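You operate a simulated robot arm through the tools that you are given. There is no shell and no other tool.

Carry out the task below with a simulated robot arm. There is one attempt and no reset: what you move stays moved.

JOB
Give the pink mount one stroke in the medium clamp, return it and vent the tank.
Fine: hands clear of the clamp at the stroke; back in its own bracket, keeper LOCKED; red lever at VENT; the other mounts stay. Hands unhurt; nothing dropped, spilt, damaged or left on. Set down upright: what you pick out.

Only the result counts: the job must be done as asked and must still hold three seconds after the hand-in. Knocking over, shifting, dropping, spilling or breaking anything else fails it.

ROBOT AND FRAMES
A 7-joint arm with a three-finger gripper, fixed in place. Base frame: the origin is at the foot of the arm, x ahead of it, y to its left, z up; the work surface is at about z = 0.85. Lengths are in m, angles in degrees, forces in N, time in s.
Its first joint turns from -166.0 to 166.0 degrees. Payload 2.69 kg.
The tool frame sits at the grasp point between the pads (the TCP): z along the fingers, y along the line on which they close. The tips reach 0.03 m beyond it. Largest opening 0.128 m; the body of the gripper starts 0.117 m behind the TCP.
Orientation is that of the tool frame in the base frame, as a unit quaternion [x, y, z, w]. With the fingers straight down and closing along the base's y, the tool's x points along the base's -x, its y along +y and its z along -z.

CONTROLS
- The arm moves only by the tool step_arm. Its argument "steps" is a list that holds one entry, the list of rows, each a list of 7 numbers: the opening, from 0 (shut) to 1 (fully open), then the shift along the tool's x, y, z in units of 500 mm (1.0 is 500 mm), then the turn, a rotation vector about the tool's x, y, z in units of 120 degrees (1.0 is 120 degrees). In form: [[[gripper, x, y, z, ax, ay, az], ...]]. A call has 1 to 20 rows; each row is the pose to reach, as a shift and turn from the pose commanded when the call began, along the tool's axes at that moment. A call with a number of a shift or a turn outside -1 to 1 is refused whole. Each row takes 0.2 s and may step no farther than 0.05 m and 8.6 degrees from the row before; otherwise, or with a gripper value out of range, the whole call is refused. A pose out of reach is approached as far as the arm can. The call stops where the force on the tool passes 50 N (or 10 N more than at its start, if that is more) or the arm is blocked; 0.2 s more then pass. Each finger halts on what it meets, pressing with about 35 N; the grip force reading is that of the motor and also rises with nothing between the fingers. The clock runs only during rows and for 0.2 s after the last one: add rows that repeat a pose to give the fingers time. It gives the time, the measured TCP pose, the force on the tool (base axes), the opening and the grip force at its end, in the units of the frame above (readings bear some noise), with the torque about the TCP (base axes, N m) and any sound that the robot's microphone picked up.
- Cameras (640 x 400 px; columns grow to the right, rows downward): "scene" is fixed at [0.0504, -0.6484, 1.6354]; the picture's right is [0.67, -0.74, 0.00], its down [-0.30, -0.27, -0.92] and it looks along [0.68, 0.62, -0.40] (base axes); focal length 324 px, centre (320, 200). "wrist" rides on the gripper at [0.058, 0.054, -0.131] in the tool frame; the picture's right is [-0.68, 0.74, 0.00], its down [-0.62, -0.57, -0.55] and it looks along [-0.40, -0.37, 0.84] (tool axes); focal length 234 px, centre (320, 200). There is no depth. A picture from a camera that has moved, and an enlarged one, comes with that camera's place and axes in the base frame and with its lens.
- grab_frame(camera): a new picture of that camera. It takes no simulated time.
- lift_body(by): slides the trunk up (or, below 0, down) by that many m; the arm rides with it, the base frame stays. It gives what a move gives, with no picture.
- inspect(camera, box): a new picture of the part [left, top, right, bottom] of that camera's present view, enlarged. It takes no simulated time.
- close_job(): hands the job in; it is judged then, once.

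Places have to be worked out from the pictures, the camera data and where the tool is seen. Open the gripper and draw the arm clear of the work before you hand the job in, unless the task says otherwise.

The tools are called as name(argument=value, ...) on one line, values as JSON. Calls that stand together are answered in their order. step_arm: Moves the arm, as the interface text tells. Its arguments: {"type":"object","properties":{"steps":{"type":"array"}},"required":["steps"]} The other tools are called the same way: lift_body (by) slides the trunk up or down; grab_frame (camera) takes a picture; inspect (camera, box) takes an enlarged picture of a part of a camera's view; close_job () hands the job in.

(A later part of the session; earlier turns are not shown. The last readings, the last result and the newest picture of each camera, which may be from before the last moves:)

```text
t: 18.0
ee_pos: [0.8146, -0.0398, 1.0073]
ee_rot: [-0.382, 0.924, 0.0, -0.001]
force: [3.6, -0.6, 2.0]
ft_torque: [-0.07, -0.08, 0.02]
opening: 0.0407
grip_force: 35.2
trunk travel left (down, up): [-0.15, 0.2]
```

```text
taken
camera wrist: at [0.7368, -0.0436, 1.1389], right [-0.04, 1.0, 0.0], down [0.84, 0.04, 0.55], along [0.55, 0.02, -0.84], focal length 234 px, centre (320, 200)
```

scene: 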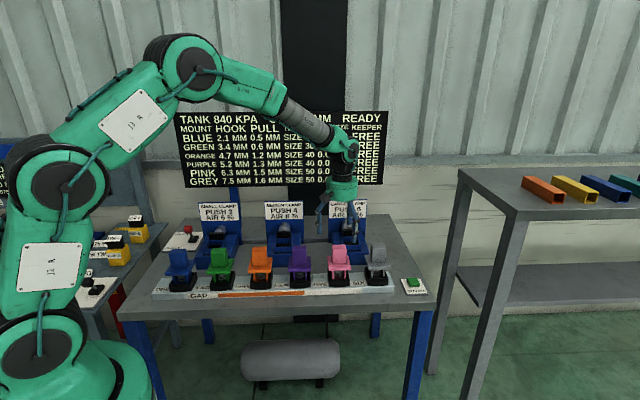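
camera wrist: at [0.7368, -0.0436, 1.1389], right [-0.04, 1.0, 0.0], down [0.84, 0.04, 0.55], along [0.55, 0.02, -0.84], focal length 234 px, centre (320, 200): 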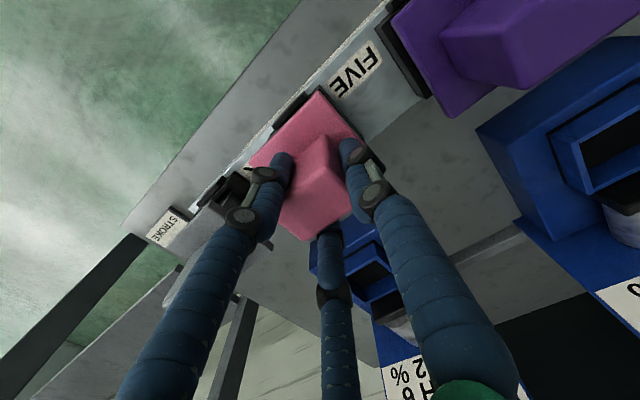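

The grip holds at 40.7 mm and 35 N. I record the bracket pose as TCP (0.816, -0.041, 1.008) and lift slowly by 2 cm first to check the mount comes free.

step_arm(steps=[[[0.05, 0, 0, -0.01, 0, 0, 0], [0.05, 0, 0, -0.02, 0, 0, 0], [0.05, 0, 0, -0.03, 0, 0, 0], [0.05, 0, 0, -0.04, 0, 0, 0]]])

inspect(camera="scene", box=[300, 195, 400, 300])

grab_frame(camera="wrist")

```text
t: 19.0
ee_pos: [0.8157, -0.0412, 1.0272]
ee_rot: [-0.383, 0.924, 0.0, 0.0]
force: [0.1, -0.7, -5.3]
ft_torque: [0.05, -0.01, 0.02]
opening: 0.0403
grip_force: 35.1
trunk travel left (down, up): [-0.15, 0.2]
```

```text
3.81 times, centred on (350, 248) of scene
camera zoom: at [0.0504, -0.6484, 1.6354], right [0.67, -0.74, 0.0], down [-0.3, -0.27, -0.92], along [0.68, 0.62, -0.4], focal length 1235 px, centre (206, 19)
```

zoom: 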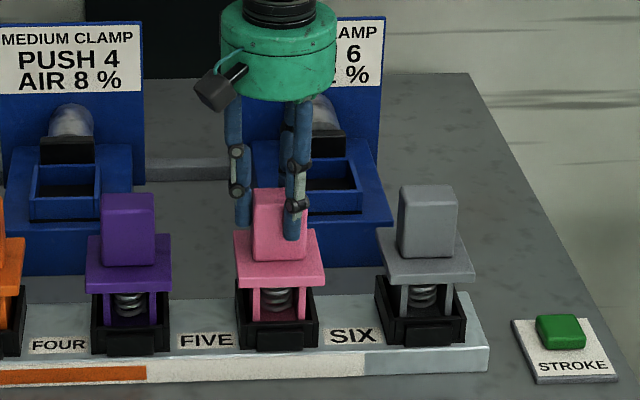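

```text
taken
camera wrist: at [0.737, -0.0445, 1.1586], right [-0.04, 1.0, 0.0], down [0.84, 0.04, 0.55], along [0.55, 0.02, -0.84], focal length 234 px, centre (320, 200)
```

wrist: 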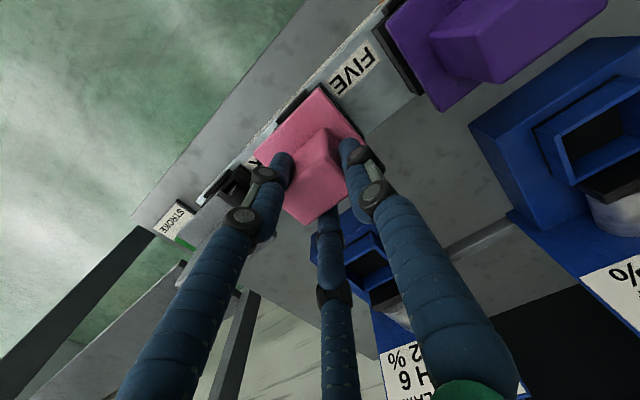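

The arm rose 2 cm but the mount's head looks unmoved in the scene, so the fingers slid up it; the force is only -5 N. I zoom in to see how the contact looks.

inspect(camera="wrist", box=[240, 80, 400, 250])

inspect(camera="scene", box=[320, 225, 365, 295])

inspect(camera="scene", box=[170, 105, 400, 195])

```text
2.35 times, centred on (320, 165) of wrist
camera zoom: at [0.737, -0.0445, 1.1586], right [-0.04, 1.0, 0.0], down [0.84, 0.04, 0.55], along [0.55, 0.02, -0.84], focal length 551 px, centre (320, 282)
```

zoom: 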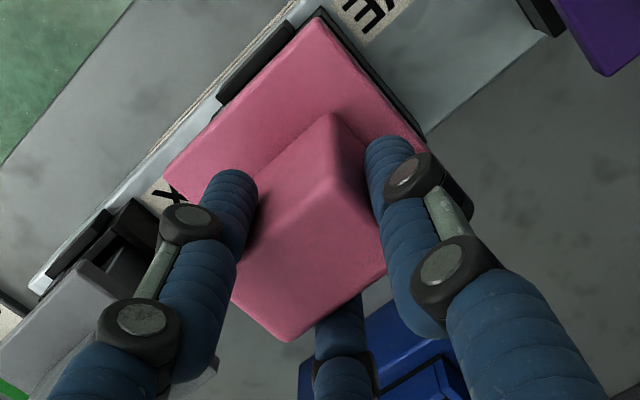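

```text
5.71 times, centred on (342, 260) of scene
camera zoom: at [0.0504, -0.6484, 1.6354], right [0.67, -0.74, 0.0], down [-0.3, -0.27, -0.92], along [0.68, 0.62, -0.4], focal length 1853 px, centre (191, -143)
```

zoom: 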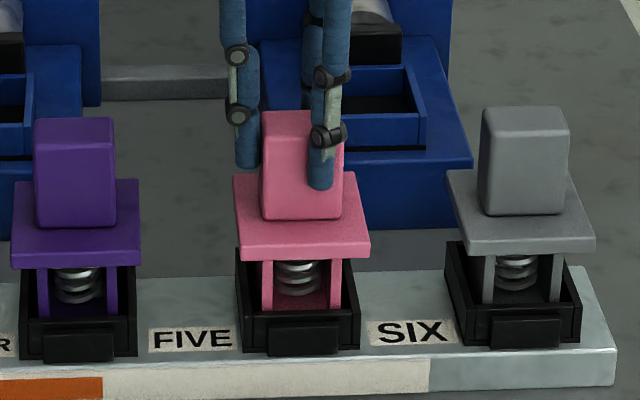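

```text
2.78 times, centred on (285, 150) of scene
camera zoom: at [0.0504, -0.6484, 1.6354], right [0.67, -0.74, 0.0], down [-0.3, -0.27, -0.92], along [0.68, 0.62, -0.4], focal length 902 px, centre (417, 339)
```

zoom: 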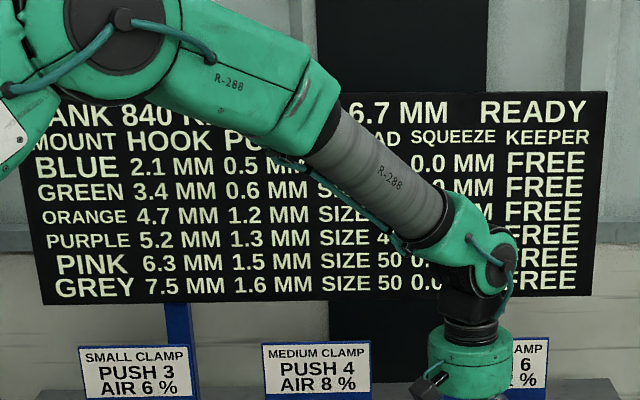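

The mount stayed put, so I reset: open, go back down slightly deeper, regrip, and then lift in tiny steps reading the force each time.

step_arm(steps=[[[0.6, 0, 0, 0, 0, 0, 0], [0.6, 0, 0, 0, 0, 0, 0], [0.6, 0, 0, 0.025, 0, 0, 0], [0.6, 0, 0, 0.046, 0, 0, 0], [0.6, 0, 0, 0.046, 0, 0, 0], [0.0, 0, 0, 0.046, 0, 0, 0], [0.0, 0, 0, 0.046, 0, 0, 0], [0.0, 0, 0, 0.046, 0, 0, 0], [0.0, 0, 0, 0.046, 0, 0, 0]]])

step_arm(steps=[[[0.0, 0, 0, -0.004, 0, 0, 0]]])

step_arm(steps=[[[0.0, 0, 0, -0.004, 0, 0, 0]]])

inspect(camera="wrist", box=[240, 80, 400, 250])

```text
t: 21.0
ee_pos: [0.8161, -0.0414, 1.0045]
ee_rot: [-0.382, 0.924, 0.0, 0.0]
force: [1.6, -0.7, 0.7]
ft_torque: [-0.09, -0.19, 0.03]
opening: 0.0406
grip_force: 35.6
trunk travel left (down, up): [-0.15, 0.2]
```

```text
t: 21.4
ee_pos: [0.8164, -0.0406, 1.0071]
ee_rot: [-0.383, 0.924, 0.0, -0.001]
force: [-0.1, 0.9, 0.0]
ft_torque: [0.03, -0.02, -0.01]
opening: 0.0406
grip_force: 35.5
trunk travel left (down, up): [-0.15, 0.2]
```

```text
t: 21.8
ee_pos: [0.8157, -0.0415, 1.0095]
ee_rot: [-0.383, 0.924, 0.0, 0.0]
force: [0.8, 0.1, -5.7]
ft_torque: [0.0, 0.02, -0.03]
opening: 0.0408
grip_force: 35.0
trunk travel left (down, up): [-0.15, 0.2]
```

```text
2.35 times, centred on (320, 165) of wrist
camera zoom: at [0.7382, -0.0447, 1.1407], right [-0.04, 1.0, 0.0], down [0.84, 0.04, 0.55], along [0.55, 0.02, -0.84], focal length 551 px, centre (320, 282)
```

zoom: 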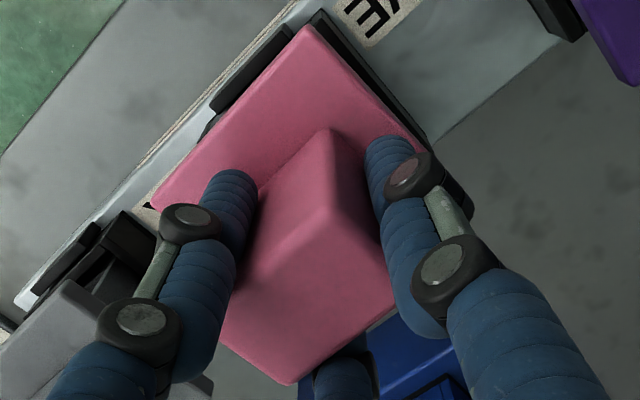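

The force settles near -5.5 N, which could be the mount's weight. I continue with two more small steps and compare the picture relative to the fingers.

step_arm(steps=[[[0.0, 0, 0, -0.006, 0, 0, 0], [0.0, 0, 0, -0.012, 0, 0, 0], [0.0, 0, 0, -0.012, 0, 0, 0]]])

inspect(camera="wrist", box=[240, 80, 400, 250])

inspect(camera="scene", box=[320, 225, 365, 295])

```text
t: 22.6
ee_pos: [0.8169, -0.0398, 1.016]
ee_rot: [-0.383, 0.924, 0.0, 0.0]
force: [0.5, 0.0, -4.4]
ft_torque: [0.04, -0.01, 0.02]
opening: 0.0404
grip_force: 34.4
trunk travel left (down, up): [-0.15, 0.2]
```

```text
2.35 times, centred on (320, 165) of wrist
camera zoom: at [0.7383, -0.0444, 1.1468], right [-0.04, 1.0, 0.0], down [0.84, 0.04, 0.55], along [0.55, 0.02, -0.84], focal length 551 px, centre (320, 282)
```

zoom: 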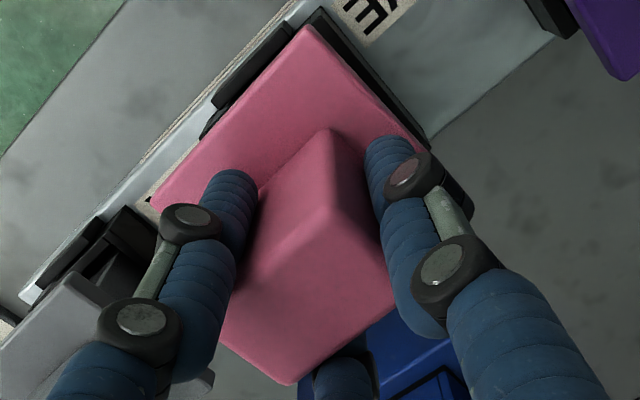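

```text
5.71 times, centred on (342, 260) of scene
camera zoom: at [0.0504, -0.6484, 1.6354], right [0.67, -0.74, 0.0], down [-0.3, -0.27, -0.92], along [0.68, 0.62, -0.4], focal length 1853 px, centre (191, -143)
```

zoom: 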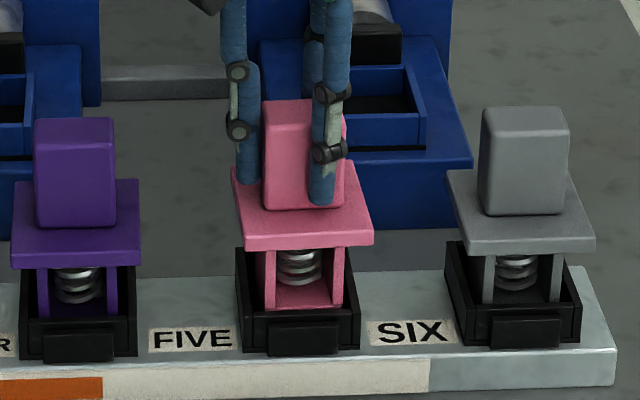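

Now the mount is rising with the hand, carrying about 5 N. Since it slipped the first time, I hold still for 1 s to check for creep before lifting further.

step_arm(steps=[[[0.0, 0, 0, 0, 0, 0, 0], [0.0, 0, 0, 0, 0, 0, 0], [0.0, 0, 0, 0, 0, 0, 0], [0.0, 0, 0, 0, 0, 0, 0], [0.0, 0, 0, 0, 0, 0, 0]]])

inspect(camera="wrist", box=[240, 80, 400, 250])

inspect(camera="scene", box=[320, 225, 365, 295])

```text
t: 23.8
ee_pos: [0.8178, -0.0394, 1.015]
ee_rot: [-0.384, 0.923, 0.0, 0.0]
force: [-0.2, 1.1, -5.6]
ft_torque: [-0.01, 0.03, 0.02]
opening: 0.0403
grip_force: 35.1
trunk travel left (down, up): [-0.15, 0.2]
```

```text
2.35 times, centred on (320, 165) of wrist
camera zoom: at [0.7384, -0.0444, 1.1467], right [-0.04, 1.0, 0.0], down [0.84, 0.04, 0.55], along [0.55, 0.02, -0.84], focal length 551 px, centre (320, 282)
```

zoom: 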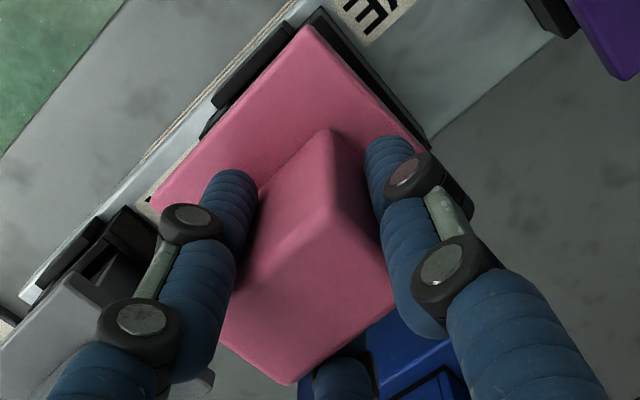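

```text
5.71 times, centred on (342, 260) of scene
camera zoom: at [0.0504, -0.6484, 1.6354], right [0.67, -0.74, 0.0], down [-0.3, -0.27, -0.92], along [0.68, 0.62, -0.4], focal length 1853 px, centre (191, -143)
```

zoom: 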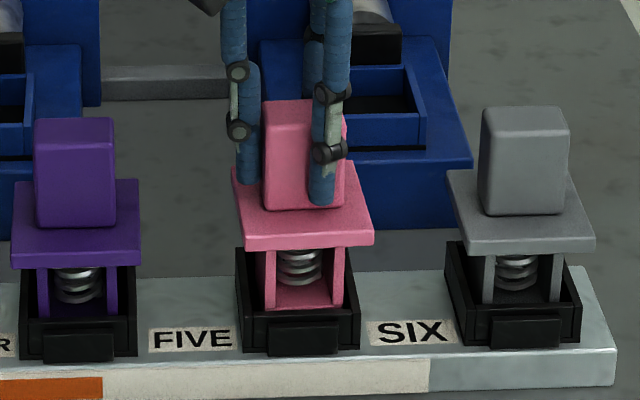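

There's no creep, so the grip is good. I lift gradually to z≈1.20 and verify the mount is still seated in the fingers.

step_arm(steps=[[[0.0, 0, 0, -0.006, 0, 0, 0], [0.0, 0, 0, -0.014, 0, 0, 0], [0.0, 0, 0, -0.026, 0, 0, 0], [0.0, 0, 0, -0.042, 0, 0, 0], [0.0, 0, 0, -0.06, 0, 0, 0], [0.0, 0, 0, -0.08, 0, 0, 0], [0.0, 0, 0, -0.11, 0, 0, 0], [0.0, 0, 0, -0.14, 0, 0, 0], [0.0, 0, 0, -0.17, 0, 0, 0], [0.0, 0, 0, -0.2, 0, 0, 0], [0.0, 0, 0, -0.23, 0, 0, 0], [0.0, 0, 0, -0.26, 0, 0, 0], [0.0, 0, 0, -0.29, 0, 0, 0], [0.0, 0, 0, -0.32, 0, 0, 0], [0.0, 0, 0, -0.345, 0, 0, 0], [0.0, 0, 0, -0.36, 0, 0, 0], [0.0, 0, 0, -0.37, 0, 0, 0]]])

grab_frame(camera="wrist")

inspect(camera="scene", box=[300, 165, 400, 300])

```text
t: 27.4
ee_pos: [0.8152, -0.0394, 1.1997]
ee_rot: [-0.383, 0.924, 0.0, 0.0]
force: [0.3, 0.3, -5.5]
ft_torque: [0.04, 0.01, 0.02]
opening: 0.0402
grip_force: 35.4
trunk travel left (down, up): [-0.15, 0.2]
```

```text
taken
camera wrist: at [0.7371, -0.0442, 1.3312], right [-0.04, 1.0, 0.0], down [0.84, 0.04, 0.55], along [0.55, 0.02, -0.84], focal length 234 px, centre (320, 200)
```

wrist: 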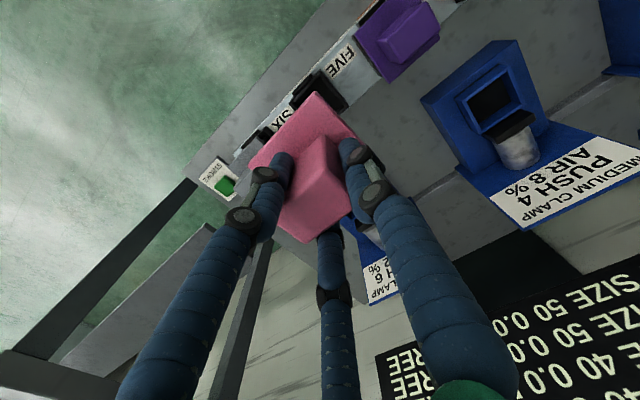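

```text
2.96 times, centred on (350, 232) of scene
camera zoom: at [0.0504, -0.6484, 1.6354], right [0.67, -0.74, 0.0], down [-0.3, -0.27, -0.92], along [0.68, 0.62, -0.4], focal length 961 px, centre (231, 104)
```

zoom: 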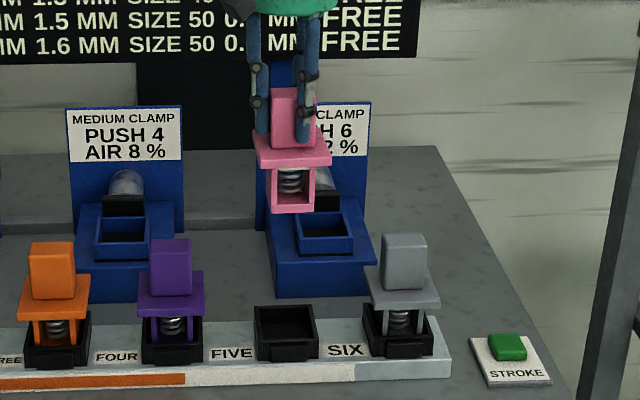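

The mount is clear of its bracket and hanging upright, with its feet about 0.117 m below the TCP. I zoom on the empty bracket for the return trip and on the board.

inspect(camera="wrist", box=[270, 50, 370, 130])

inspect(camera="scene", box=[365, 260, 445, 305])

inspect(camera="scene", box=[170, 105, 400, 195])

```text
5.00 times, centred on (320, 90) of wrist
camera zoom: at [0.7371, -0.0442, 1.3312], right [-0.04, 1.0, 0.0], down [0.84, 0.04, 0.55], along [0.55, 0.02, -0.84], focal length 1171 px, centre (320, 750)
```

zoom: 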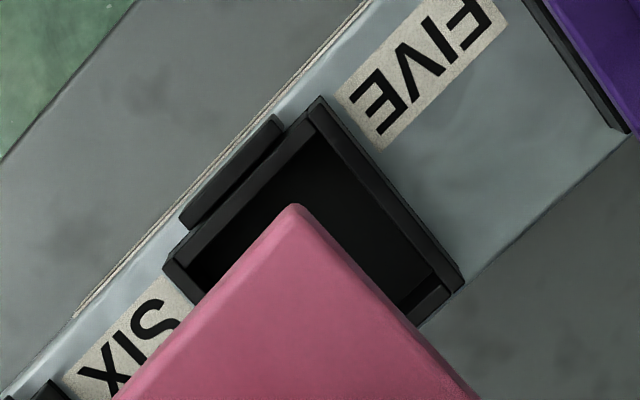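

```text
8.00 times, centred on (405, 282) of scene
camera zoom: at [0.0504, -0.6484, 1.6354], right [0.67, -0.74, 0.0], down [-0.3, -0.27, -0.92], along [0.68, 0.62, -0.4], focal length 2594 px, centre (-360, -460)
```

zoom: 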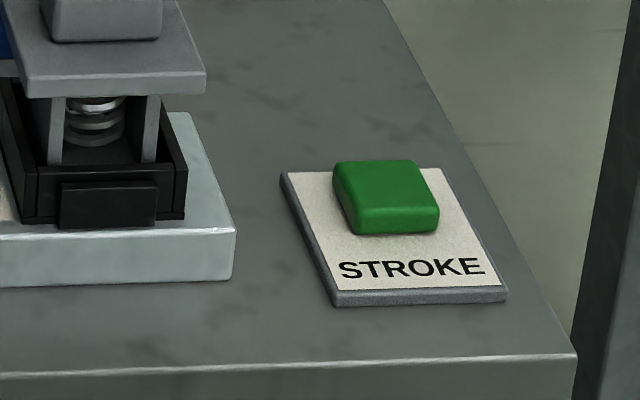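

```text
2.78 times, centred on (285, 150) of scene
camera zoom: at [0.0504, -0.6484, 1.6354], right [0.67, -0.74, 0.0], down [-0.3, -0.27, -0.92], along [0.68, 0.62, -0.4], focal length 902 px, centre (417, 339)
```

zoom: 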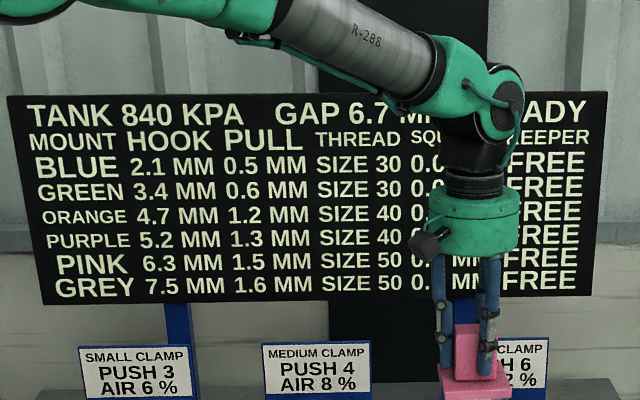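

The board still reads READY and nothing has changed. I carry the mount at z=1.2 to above the medium socket at (0.797, 0.234), keeping the speed moderate.

step_arm(steps=[[[0.0, -0.015, 0.017, 0, 0, 0, 0], [0.0, -0.045, 0.052, 0, 0, 0, 0], [0.0, -0.085, 0.098, 0, 0, 0, 0], [0.0, -0.13, 0.15, 0, 0, 0, 0], [0.0, -0.175, 0.201, 0, 0, 0, 0], [0.0, -0.22, 0.253, 0, 0, 0, 0], [0.0, -0.265, 0.305, 0, 0, 0, 0], [0.0, -0.305, 0.351, 0, 0, 0, 0], [0.0, -0.335, 0.385, 0, 0, 0, 0], [0.0, -0.355, 0.408, 0, 0, 0, 0], [0.0, -0.3622, 0.4168, 0, 0, 0, 0], [0.0, -0.3622, 0.4168, 0, 0, 0, 0]]])

grab_frame(camera="wrist")

inspect(camera="wrist", box=[270, 50, 370, 150])

inspect(camera="scene", box=[245, 165, 345, 265])

```text
t: 30.0
ee_pos: [0.7976, 0.236, 1.1984]
ee_rot: [-0.383, 0.924, 0.0, 0.0]
force: [0.6, -0.3, -5.6]
ft_torque: [0.02, 0.03, 0.01]
opening: 0.0402
grip_force: 35.4
trunk travel left (down, up): [-0.15, 0.2]
```

```text
taken
camera wrist: at [0.7196, 0.2313, 1.3301], right [-0.04, 1.0, 0.0], down [0.84, 0.04, 0.55], along [0.55, 0.02, -0.84], focal length 234 px, centre (320, 200)
```

wrist: 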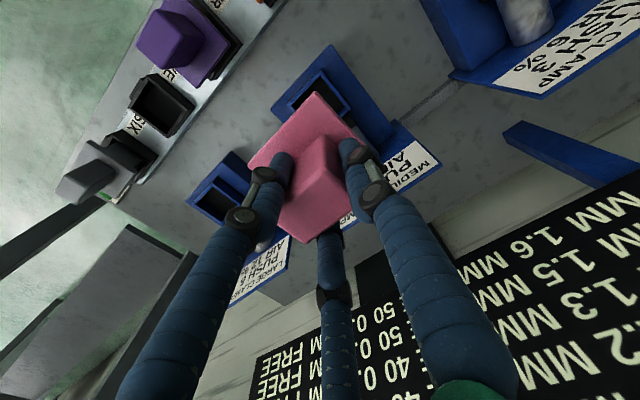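

```text
4.00 times, centred on (320, 100) of wrist
camera zoom: at [0.7196, 0.2313, 1.3301], right [-0.04, 1.0, 0.0], down [0.84, 0.04, 0.55], along [0.55, 0.02, -0.84], focal length 937 px, centre (320, 600)
```

zoom: 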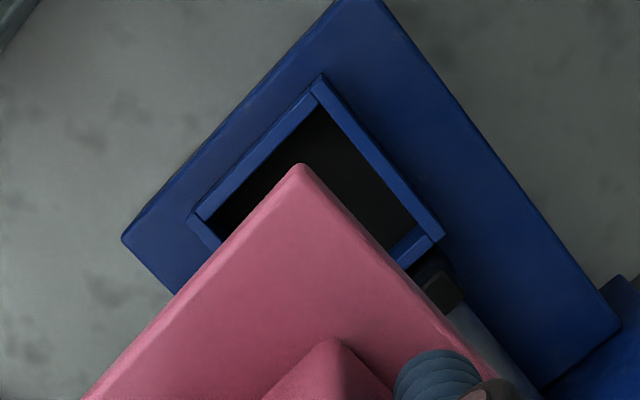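

```text
4.00 times, centred on (295, 215) of scene
camera zoom: at [0.0504, -0.6484, 1.6354], right [0.67, -0.74, 0.0], down [-0.3, -0.27, -0.92], along [0.68, 0.62, -0.4], focal length 1297 px, centre (420, 140)
```

zoom: 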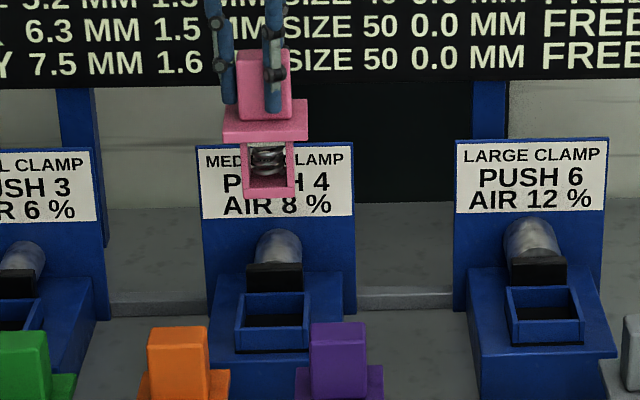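

The TCP is at (0.7988, 0.2341), and vision puts the socket at (0.798, 0.2326), aligned to within 1.5 mm. I lower to z≈1.07 so the feet are just above the rim, then check.

step_arm(steps=[[[0.0, 0, 0, 0.02, 0, 0, 0], [0.0, 0, 0, 0.05, 0, 0, 0], [0.0, 0, 0, 0.09, 0, 0, 0], [0.0, 0, 0, 0.13, 0, 0, 0], [0.0, 0, 0, 0.17, 0, 0, 0], [0.0, 0, 0, 0.21, 0, 0, 0], [0.0, 0, 0, 0.24, 0, 0, 0], [0.0, 0, 0, 0.258, 0, 0, 0], [0.0, 0, 0, 0.258, 0, 0, 0]]])

grab_frame(camera="wrist")

inspect(camera="scene", box=[255, 190, 325, 265])

inspect(camera="wrist", box=[250, 50, 390, 190])

```text
t: 32.0
ee_pos: [0.7971, 0.2367, 1.0703]
ee_rot: [-0.382, 0.924, 0.0, 0.0]
force: [0.4, 0.5, -5.0]
ft_torque: [0.01, 0.0, -0.01]
opening: 0.0405
grip_force: 35.9
trunk travel left (down, up): [-0.15, 0.2]
```

```text
taken
camera wrist: at [0.7183, 0.2322, 1.2026], right [-0.04, 1.0, 0.0], down [0.84, 0.04, 0.55], along [0.55, 0.02, -0.84], focal length 234 px, centre (320, 200)
```

wrist: 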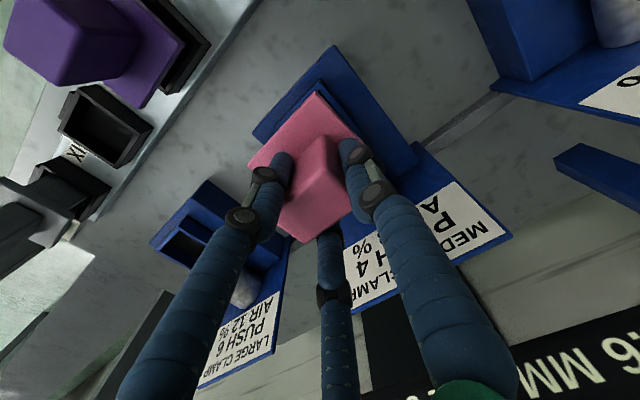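

```text
5.33 times, centred on (290, 228) of scene
camera zoom: at [0.0504, -0.6484, 1.6354], right [0.67, -0.74, 0.0], down [-0.3, -0.27, -0.92], along [0.68, 0.62, -0.4], focal length 1729 px, centre (480, 53)
```

zoom: 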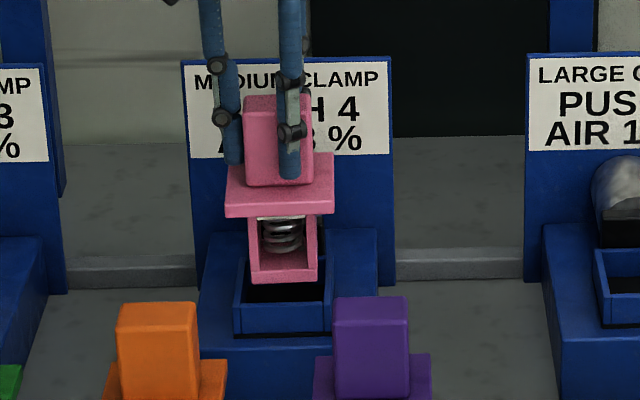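

```text
2.86 times, centred on (320, 120) of wrist
camera zoom: at [0.7183, 0.2322, 1.2026], right [-0.04, 1.0, 0.0], down [0.84, 0.04, 0.55], along [0.55, 0.02, -0.84], focal length 669 px, centre (320, 429)
```

zoom: 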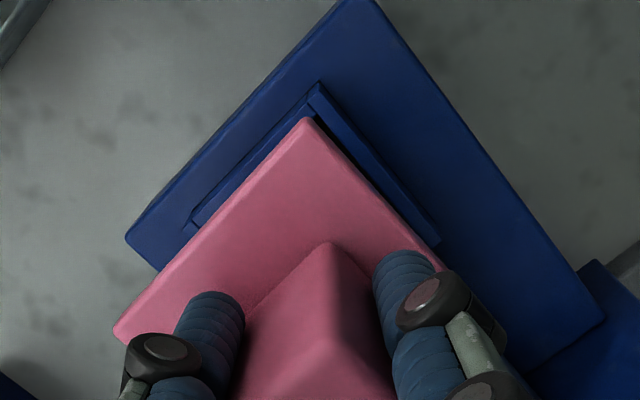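

The base is aligned over the socket in both views. I lower in small stages while watching the force, where free hang is about -5 N.

step_arm(steps=[[[0.0, 0, 0, 0.01, 0, 0, 0], [0.0, 0, 0, 0.02, 0, 0, 0], [0.0, 0, 0, 0.03, 0, 0, 0]]])

step_arm(steps=[[[0.0, 0, 0, 0.006, 0, 0, 0], [0.0, 0, 0, 0.012, 0, 0, 0], [0.0, 0, 0, 0.016, 0, 0, 0]]])

inspect(camera="scene", box=[255, 190, 325, 265])

```text
t: 32.8
ee_pos: [0.7971, 0.2353, 1.0564]
ee_rot: [-0.383, 0.924, 0.0, 0.0]
force: [1.1, 0.4, -4.8]
ft_torque: [0.01, -0.03, 0.01]
opening: 0.0404
grip_force: 35.3
trunk travel left (down, up): [-0.15, 0.2]
```

```text
t: 33.6
ee_pos: [0.7981, 0.2347, 1.0471]
ee_rot: [-0.383, 0.924, 0.001, 0.0]
force: [-0.3, 0.1, -5.3]
ft_torque: [0.06, -0.02, 0.02]
opening: 0.0403
grip_force: 34.8
trunk travel left (down, up): [-0.15, 0.2]
```

```text
5.33 times, centred on (290, 228) of scene
camera zoom: at [0.0504, -0.6484, 1.6354], right [0.67, -0.74, 0.0], down [-0.3, -0.27, -0.92], along [0.68, 0.62, -0.4], focal length 1729 px, centre (480, 53)
```

zoom: 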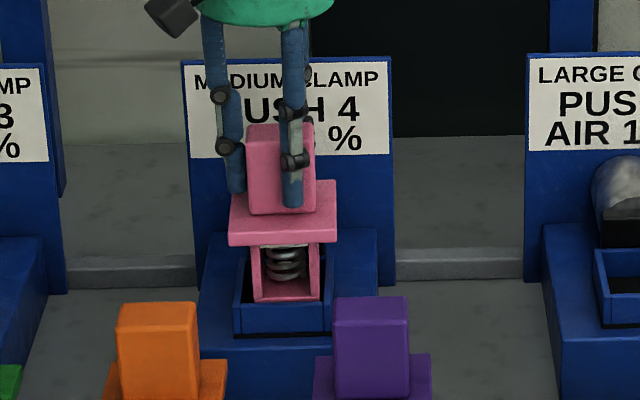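

There's no contact yet and the base is entering between the walls. I keep lowering in 2 to 3 mm stages.

step_arm(steps=[[[0.0, 0, 0, 0.006, 0, 0, 0], [0.0, 0, 0, 0.012, 0, 0, 0]]])

step_arm(steps=[[[0.0, 0, 0, 0.005, 0, 0, 0], [0.0, 0, 0, 0.01, 0, 0, 0]]])

inspect(camera="scene", box=[255, 190, 325, 265])

```text
t: 34.2
ee_pos: [0.7981, 0.2355, 1.0407]
ee_rot: [-0.382, 0.924, 0.0, 0.0]
force: [-0.5, -0.3, -5.4]
ft_torque: [0.04, 0.02, 0.03]
opening: 0.0405
grip_force: 35.0
trunk travel left (down, up): [-0.15, 0.2]
```

```text
t: 34.8
ee_pos: [0.7971, 0.2351, 1.0354]
ee_rot: [-0.383, 0.924, 0.0, -0.001]
force: [0.5, -0.2, -5.1]
ft_torque: [0.04, 0.0, 0.01]
opening: 0.0401
grip_force: 35.3
trunk travel left (down, up): [-0.15, 0.2]
```

```text
5.33 times, centred on (290, 228) of scene
camera zoom: at [0.0504, -0.6484, 1.6354], right [0.67, -0.74, 0.0], down [-0.3, -0.27, -0.92], along [0.68, 0.62, -0.4], focal length 1729 px, centre (480, 53)
```

zoom: 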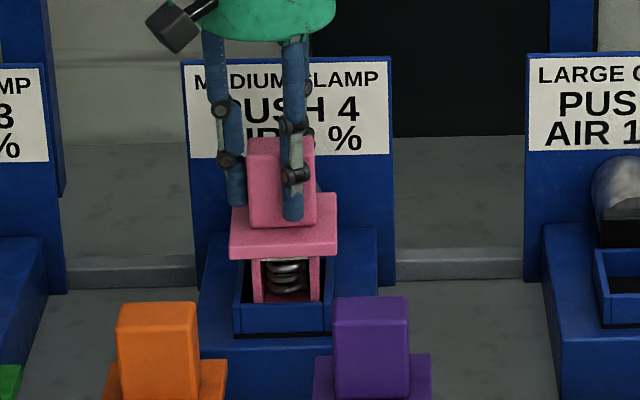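

The base is inside the socket walls and still hanging free. I continue lowering until contact.

step_arm(steps=[[[0.0, 0, 0, 0.004, 0, 0, 0], [0.0, 0, 0, 0.008, 0, 0, 0]]])

step_arm(steps=[[[0.0, 0, 0, 0.003, 0, 0, 0], [0.0, 0, 0, 0.006, 0, 0, 0]]])

step_arm(steps=[[[0.0, 0, 0, 0.003, 0, 0, 0]]])

```text
t: 35.4
ee_pos: [0.7982, 0.2354, 1.0339]
ee_rot: [-0.383, 0.924, 0.0, 0.001]
force: [-3.1, 2.3, 10.8]
ft_torque: [0.4, 0.81, 0.02]
opening: 0.0405
grip_force: 35.6
trunk travel left (down, up): [-0.15, 0.2]
```

```text
t: 36.0
ee_pos: [0.7973, 0.2352, 1.0352]
ee_rot: [-0.383, 0.924, 0.0, 0.004]
force: [-4.0, 3.5, 38.0]
ft_torque: [-0.17, -0.06, 0.1]
opening: 0.0404
grip_force: 35.1
trunk travel left (down, up): [-0.15, 0.2]
```

```text
t: 36.4
ee_pos: [0.7978, 0.2357, 1.0299]
ee_rot: [-0.383, 0.924, -0.001, 0.003]
force: [4.9, 8.4, 35.4]
ft_torque: [-0.01, -0.44, 0.17]
opening: 0.0408
grip_force: 34.9
trunk travel left (down, up): [-0.15, 0.2]
```

Contact came at TCP z≈1.034, so the mount is on the socket floor and I'm pressing with about 35 N. I relieve the load by coming up about 4 mm of command and look before releasing.

step_arm(steps=[[[0.0, 0, 0, -0.006, 0, 0, 0], [0.0, 0, 0, -0.01, 0, 0, 0], [0.0, 0, 0, -0.01, 0, 0, 0]]])

grab_frame(camera="wrist")

inspect(camera="scene", box=[255, 190, 325, 265])

```text
t: 37.2
ee_pos: [0.7949, 0.2351, 1.0291]
ee_rot: [-0.383, 0.924, -0.001, -0.002]
force: [1.2, -2.2, -0.6]
ft_torque: [-0.19, -0.26, -0.08]
opening: 0.0402
grip_force: 35.2
trunk travel left (down, up): [-0.15, 0.2]
```

```text
taken
camera wrist: at [0.7176, 0.2306, 1.1621], right [-0.04, 1.0, 0.0], down [0.84, 0.04, 0.54], along [0.54, 0.02, -0.84], focal length 234 px, centre (320, 200)
```

wrist: 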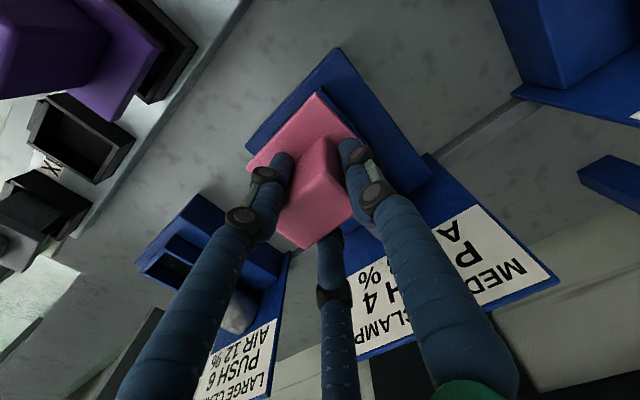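

```text
5.33 times, centred on (290, 228) of scene
camera zoom: at [0.0504, -0.6484, 1.6354], right [0.67, -0.74, 0.0], down [-0.3, -0.27, -0.92], along [0.68, 0.62, -0.4], focal length 1729 px, centre (480, 53)
```

zoom: 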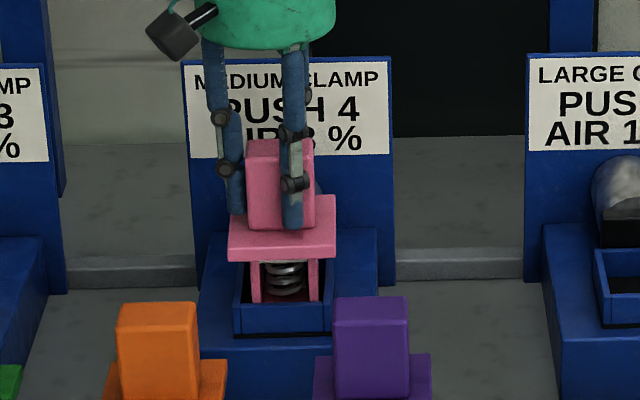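

The mount sits level with its base below the rim, the same leg exposure as in its bracket, so it looks seated. I release by opening slowly in place.

step_arm(steps=[[[0.33, 0, 0, 0, 0, 0, 0], [0.4, 0, 0, 0, 0, 0, 0], [0.5, 0, 0, 0, 0, 0, 0], [0.6, 0, 0, 0, 0, 0, 0]]])

inspect(camera="wrist", box=[240, 80, 400, 250])

inspect(camera="scene", box=[255, 190, 325, 265])

inspect(camera="scene", box=[170, 105, 400, 195])

```text
t: 38.2
ee_pos: [0.797, 0.2357, 1.0331]
ee_rot: [-0.382, 0.924, 0.0, 0.0]
force: [0.0, 0.7, 0.2]
ft_torque: [-0.01, -0.01, -0.01]
opening: 0.0769
grip_force: 0.0
trunk travel left (down, up): [-0.15, 0.2]
```

```text
2.35 times, centred on (320, 165) of wrist
camera zoom: at [0.7188, 0.2313, 1.165], right [-0.04, 1.0, 0.0], down [0.84, 0.04, 0.55], along [0.55, 0.02, -0.84], focal length 551 px, centre (320, 282)
```

zoom: 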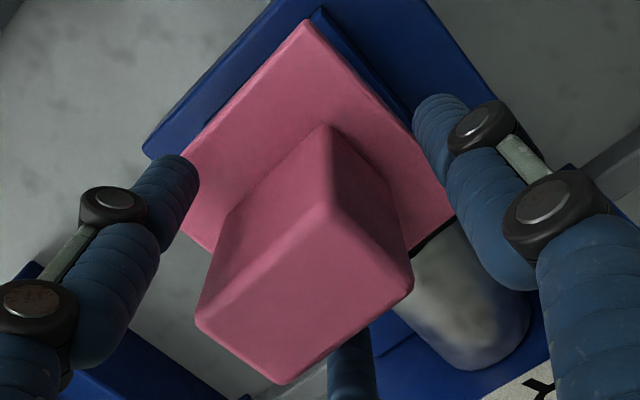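

```text
5.33 times, centred on (290, 228) of scene
camera zoom: at [0.0504, -0.6484, 1.6354], right [0.67, -0.74, 0.0], down [-0.3, -0.27, -0.92], along [0.68, 0.62, -0.4], focal length 1729 px, centre (480, 53)
```

zoom: 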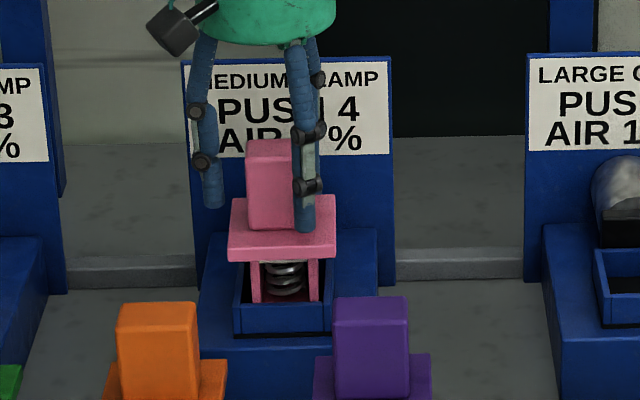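

```text
2.78 times, centred on (285, 150) of scene
camera zoom: at [0.0504, -0.6484, 1.6354], right [0.67, -0.74, 0.0], down [-0.3, -0.27, -0.92], along [0.68, 0.62, -0.4], focal length 902 px, centre (417, 339)
```

zoom: 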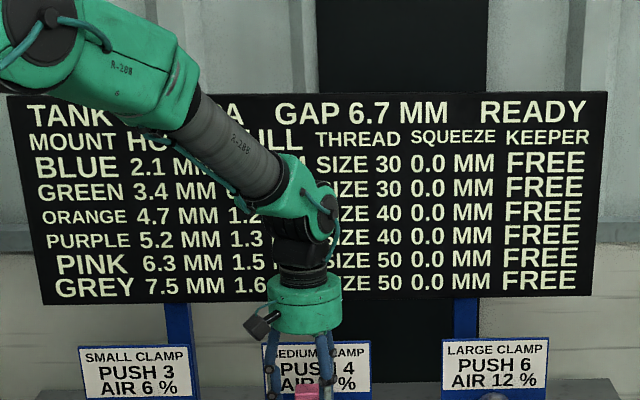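

The mount stands by itself in the socket after release. I retreat straight up 16 cm, then look again at how it sits.

step_arm(steps=[[[0.6, 0, 0, -0.02, 0, 0, 0], [0.6, 0, 0, -0.06, 0, 0, 0], [0.6, 0, 0, -0.12, 0, 0, 0], [0.6, 0, 0, -0.2, 0, 0, 0], [0.6, 0, 0, -0.28, 0, 0, 0], [0.6, 0, 0, -0.33, 0, 0, 0]]])

grab_frame(camera="wrist")

inspect(camera="wrist", box=[260, 50, 380, 190])

inspect(camera="scene", box=[255, 190, 325, 265])

```text
t: 39.6
ee_pos: [0.7981, 0.2367, 1.1993]
ee_rot: [-0.383, 0.924, 0.0, 0.0]
force: [0.1, 0.1, 0.5]
ft_torque: [0.02, 0.0, 0.03]
opening: 0.0769
grip_force: 0.0
trunk travel left (down, up): [-0.15, 0.2]
```

```text
taken
camera wrist: at [0.7199, 0.2328, 1.3317], right [-0.04, 1.0, 0.0], down [0.84, 0.04, 0.55], along [0.55, 0.02, -0.84], focal length 234 px, centre (320, 200)
```

wrist: 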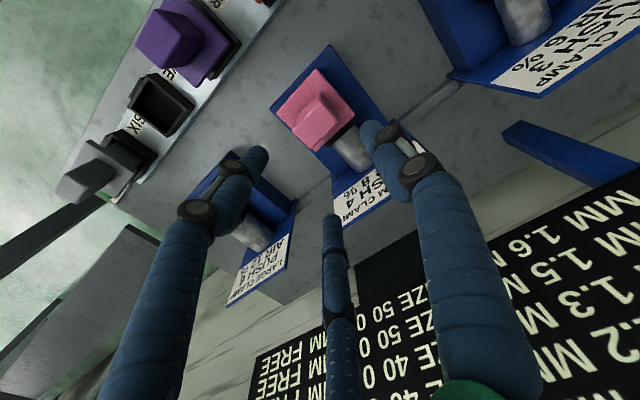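

```text
2.86 times, centred on (320, 120) of wrist
camera zoom: at [0.7199, 0.2328, 1.3317], right [-0.04, 1.0, 0.0], down [0.84, 0.04, 0.55], along [0.55, 0.02, -0.84], focal length 669 px, centre (320, 429)
```

zoom: 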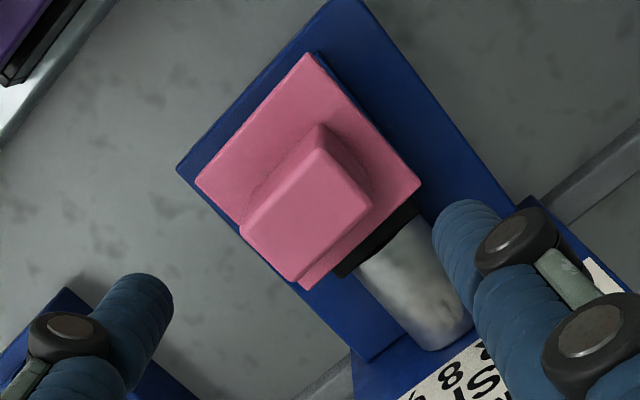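

```text
5.33 times, centred on (290, 228) of scene
camera zoom: at [0.0504, -0.6484, 1.6354], right [0.67, -0.74, 0.0], down [-0.3, -0.27, -0.92], along [0.68, 0.62, -0.4], focal length 1729 px, centre (480, 53)
```

zoom: 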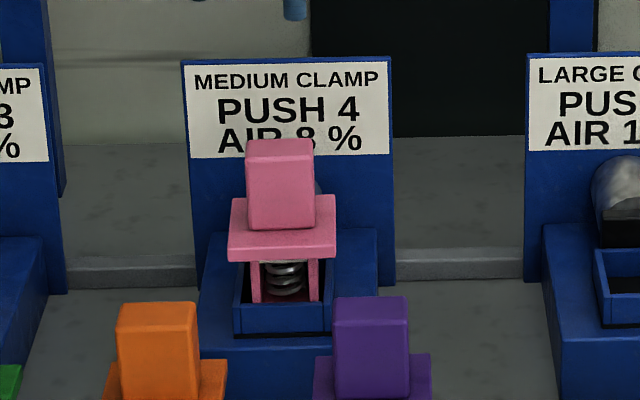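

The mount stands upright and centred in the socket. The button at about (1.004, -0.245) is beyond vertical reach, so I'll tilt the tool 30°, leaning the hand away from the grey mount, close the fingers and fly to above the button.

step_arm(steps=[[[0.5, 0.035, -0.08, 0, 0.0088, -0.0189, 0], [0.4, 0.07, -0.16, 0, 0.0176, -0.0378, 0], [0.3, 0.104, -0.239, 0, 0.0264, -0.0567, 0], [0.2, 0.139, -0.319, 0, 0.0352, -0.0755, 0], [0.1, 0.174, -0.399, 0, 0.044, -0.0944, 0], [0.0, 0.208, -0.478, 0, 0.0529, -0.1133, 0], [0.0, 0.243, -0.558, 0.02, 0.0617, -0.1322, 0], [0.0, 0.278, -0.638, 0.05, 0.0705, -0.1511, 0], [0.0, 0.313, -0.718, 0.08, 0.0793, -0.17, 0], [0.0, 0.347, -0.797, 0.11, 0.0881, -0.1888, 0], [0.0, 0.382, -0.877, 0.14, 0.0969, -0.2077, 0], [0.0, 0.417, -0.957, 0.16, 0.1057, -0.2266, 0], [0.0, 0.417, -0.957, 0.16, 0.1057, -0.2266, 0]]])

grab_frame(camera="wrist")

grab_frame(camera="scene")

```text
t: 42.4
ee_pos: [0.9892, -0.2548, 1.1176]
ee_rot: [-0.369, 0.893, -0.011, 0.259]
force: [-0.1, -0.7, 0.0]
ft_torque: [0.08, 0.05, 0.04]
opening: 0.0019
grip_force: 31.3
trunk travel left (down, up): [-0.15, 0.2]
```

```text
taken
camera wrist: at [0.8581, -0.2775, 1.1936], right [-0.08, 0.99, 0.15], down [0.48, -0.1, 0.87], along [0.88, 0.14, -0.46], focal length 234 px, centre (320, 200)
```

wrist: 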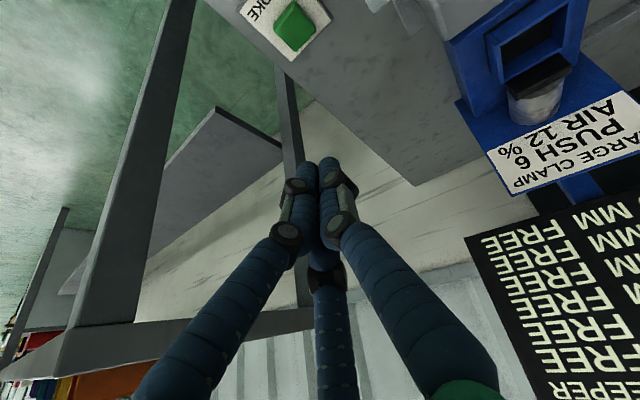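

```text
taken
```

scene: 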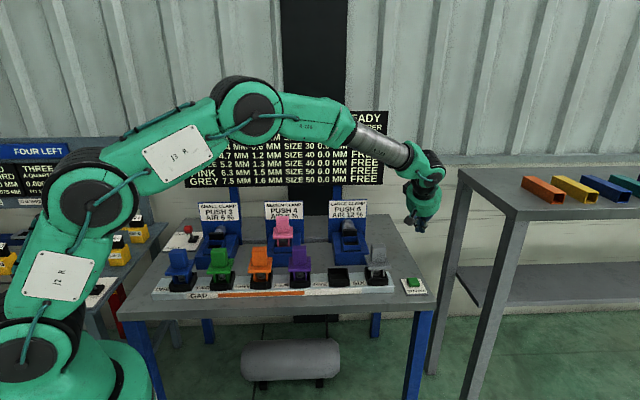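

The tilt went as planned, with the TCP at (0.990, -0.256, 1.118) by the camera pose, and the button again triangulates to about (1.004, -0.247). I zoom in on it for its size and height.

inspect(camera="wrist", box=[230, 0, 350, 75])

inspect(camera="scene", box=[360, 140, 460, 305])

inspect(camera="scene", box=[255, 190, 325, 265])

```text
5.33 times, centred on (290, 38) of wrist
camera zoom: at [0.8581, -0.2775, 1.1936], right [-0.08, 0.99, 0.15], down [0.48, -0.1, 0.87], along [0.88, 0.14, -0.46], focal length 1249 px, centre (480, 1067)
```

zoom: 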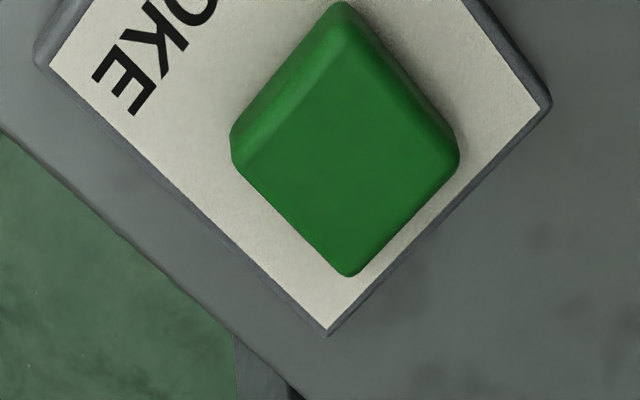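

```text
2.42 times, centred on (410, 222) of scene
camera zoom: at [0.0504, -0.6484, 1.6354], right [0.67, -0.74, 0.0], down [-0.3, -0.27, -0.92], along [0.68, 0.62, -0.4], focal length 786 px, centre (102, 146)
```

zoom: 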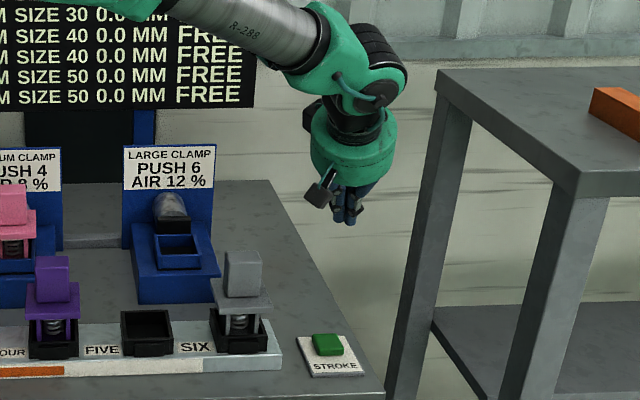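

```text
5.33 times, centred on (290, 228) of scene
camera zoom: at [0.0504, -0.6484, 1.6354], right [0.67, -0.74, 0.0], down [-0.3, -0.27, -0.92], along [0.68, 0.62, -0.4], focal length 1729 px, centre (480, 53)
```

zoom: 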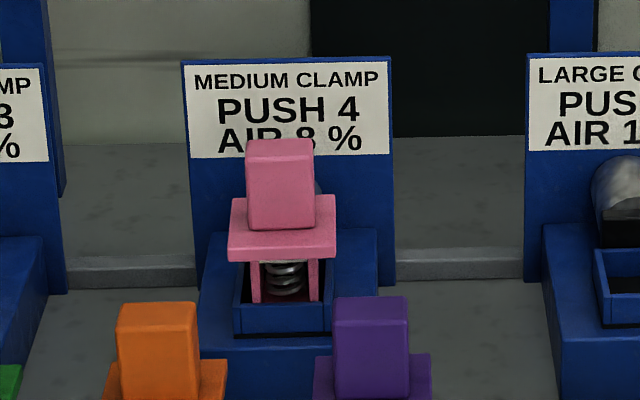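

The button's top centre is about (1.005, -0.248), z≈0.88. I descend vertically to about 4–5 cm above it first.

step_arm(steps=[[[0.0, 0.029, 0.0145, 0.0577, 0, 0, 0], [0.0, 0.0577, 0.029, 0.1154, 0, 0, 0], [0.0, 0.0865, 0.0436, 0.173, 0, 0, 0], [0.0, 0.1154, 0.0581, 0.2307, 0, 0, 0], [0.0, 0.1442, 0.0726, 0.2884, 0, 0, 0], [0.0, 0.1442, 0.0726, 0.2884, 0, 0, 0]]])

grab_frame(camera="wrist")

inspect(camera="scene", box=[360, 200, 460, 305])

```text
t: 43.8
ee_pos: [0.9907, -0.2517, 0.9538]
ee_rot: [-0.37, 0.892, -0.011, 0.258]
force: [0.4, 0.7, 0.2]
ft_torque: [0.01, 0.03, 0.02]
opening: 0.0021
grip_force: 31.7
trunk travel left (down, up): [-0.15, 0.2]
```

```text
taken
camera wrist: at [0.8607, -0.2728, 1.0304], right [-0.08, 0.99, 0.15], down [0.48, -0.09, 0.87], along [0.87, 0.14, -0.46], focal length 234 px, centre (320, 200)
```

wrist: 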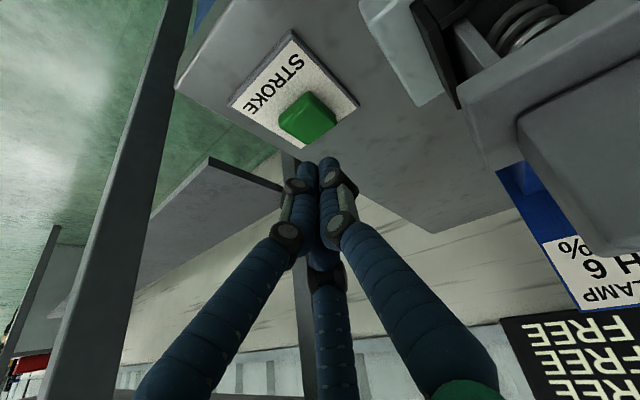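

```text
3.81 times, centred on (410, 252) of scene
camera zoom: at [0.0504, -0.6484, 1.6354], right [0.67, -0.74, 0.0], down [-0.3, -0.27, -0.92], along [0.68, 0.62, -0.4], focal length 1235 px, centre (-23, 0)
```

zoom: 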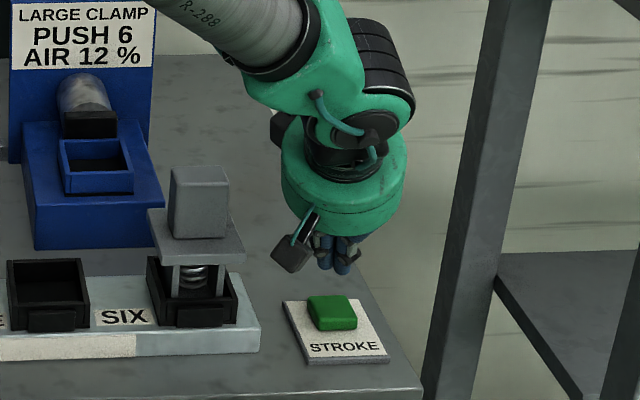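

The TCP is at (0.992, -0.251, 0.955). I zoom on the wrist view to check the alignment over the button before pressing.

inspect(camera="wrist", box=[220, 70, 400, 210])

inspect(camera="scene", box=[420, 255, 440, 270])

inspect(camera="scene", box=[390, 245, 435, 300])

```text
2.86 times, centred on (310, 140) of wrist
camera zoom: at [0.8607, -0.2728, 1.0304], right [-0.08, 0.99, 0.15], down [0.48, -0.09, 0.87], along [0.87, 0.14, -0.46], focal length 669 px, centre (349, 371)
```

zoom: 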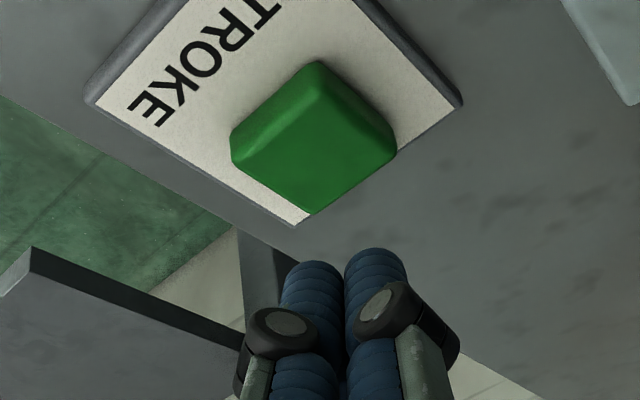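

```text
16.00 times, centred on (430, 262) of scene
camera zoom: at [0.0504, -0.6484, 1.6354], right [0.67, -0.74, 0.0], down [-0.3, -0.27, -0.92], along [0.68, 0.62, -0.4], focal length 5188 px, centre (-1440, -800)
```

zoom: 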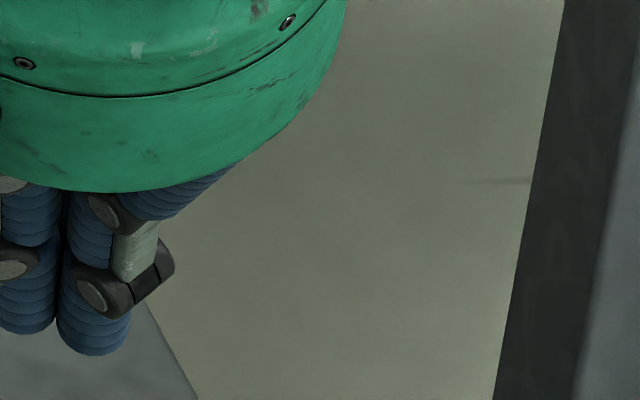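

```text
7.27 times, centred on (412, 272) of scene
camera zoom: at [0.0504, -0.6484, 1.6354], right [0.67, -0.74, 0.0], down [-0.3, -0.27, -0.92], along [0.68, 0.62, -0.4], focal length 2358 px, centre (-353, -327)
```

zoom: 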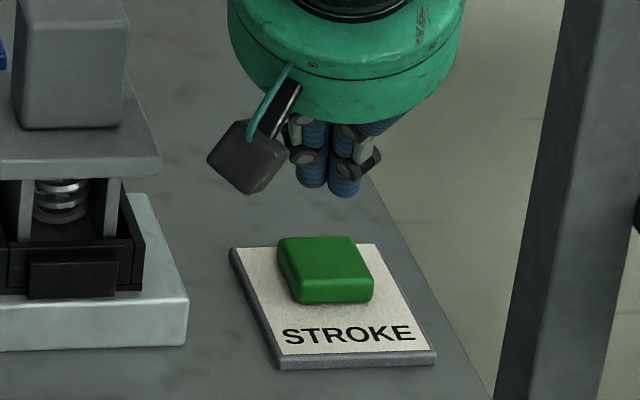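

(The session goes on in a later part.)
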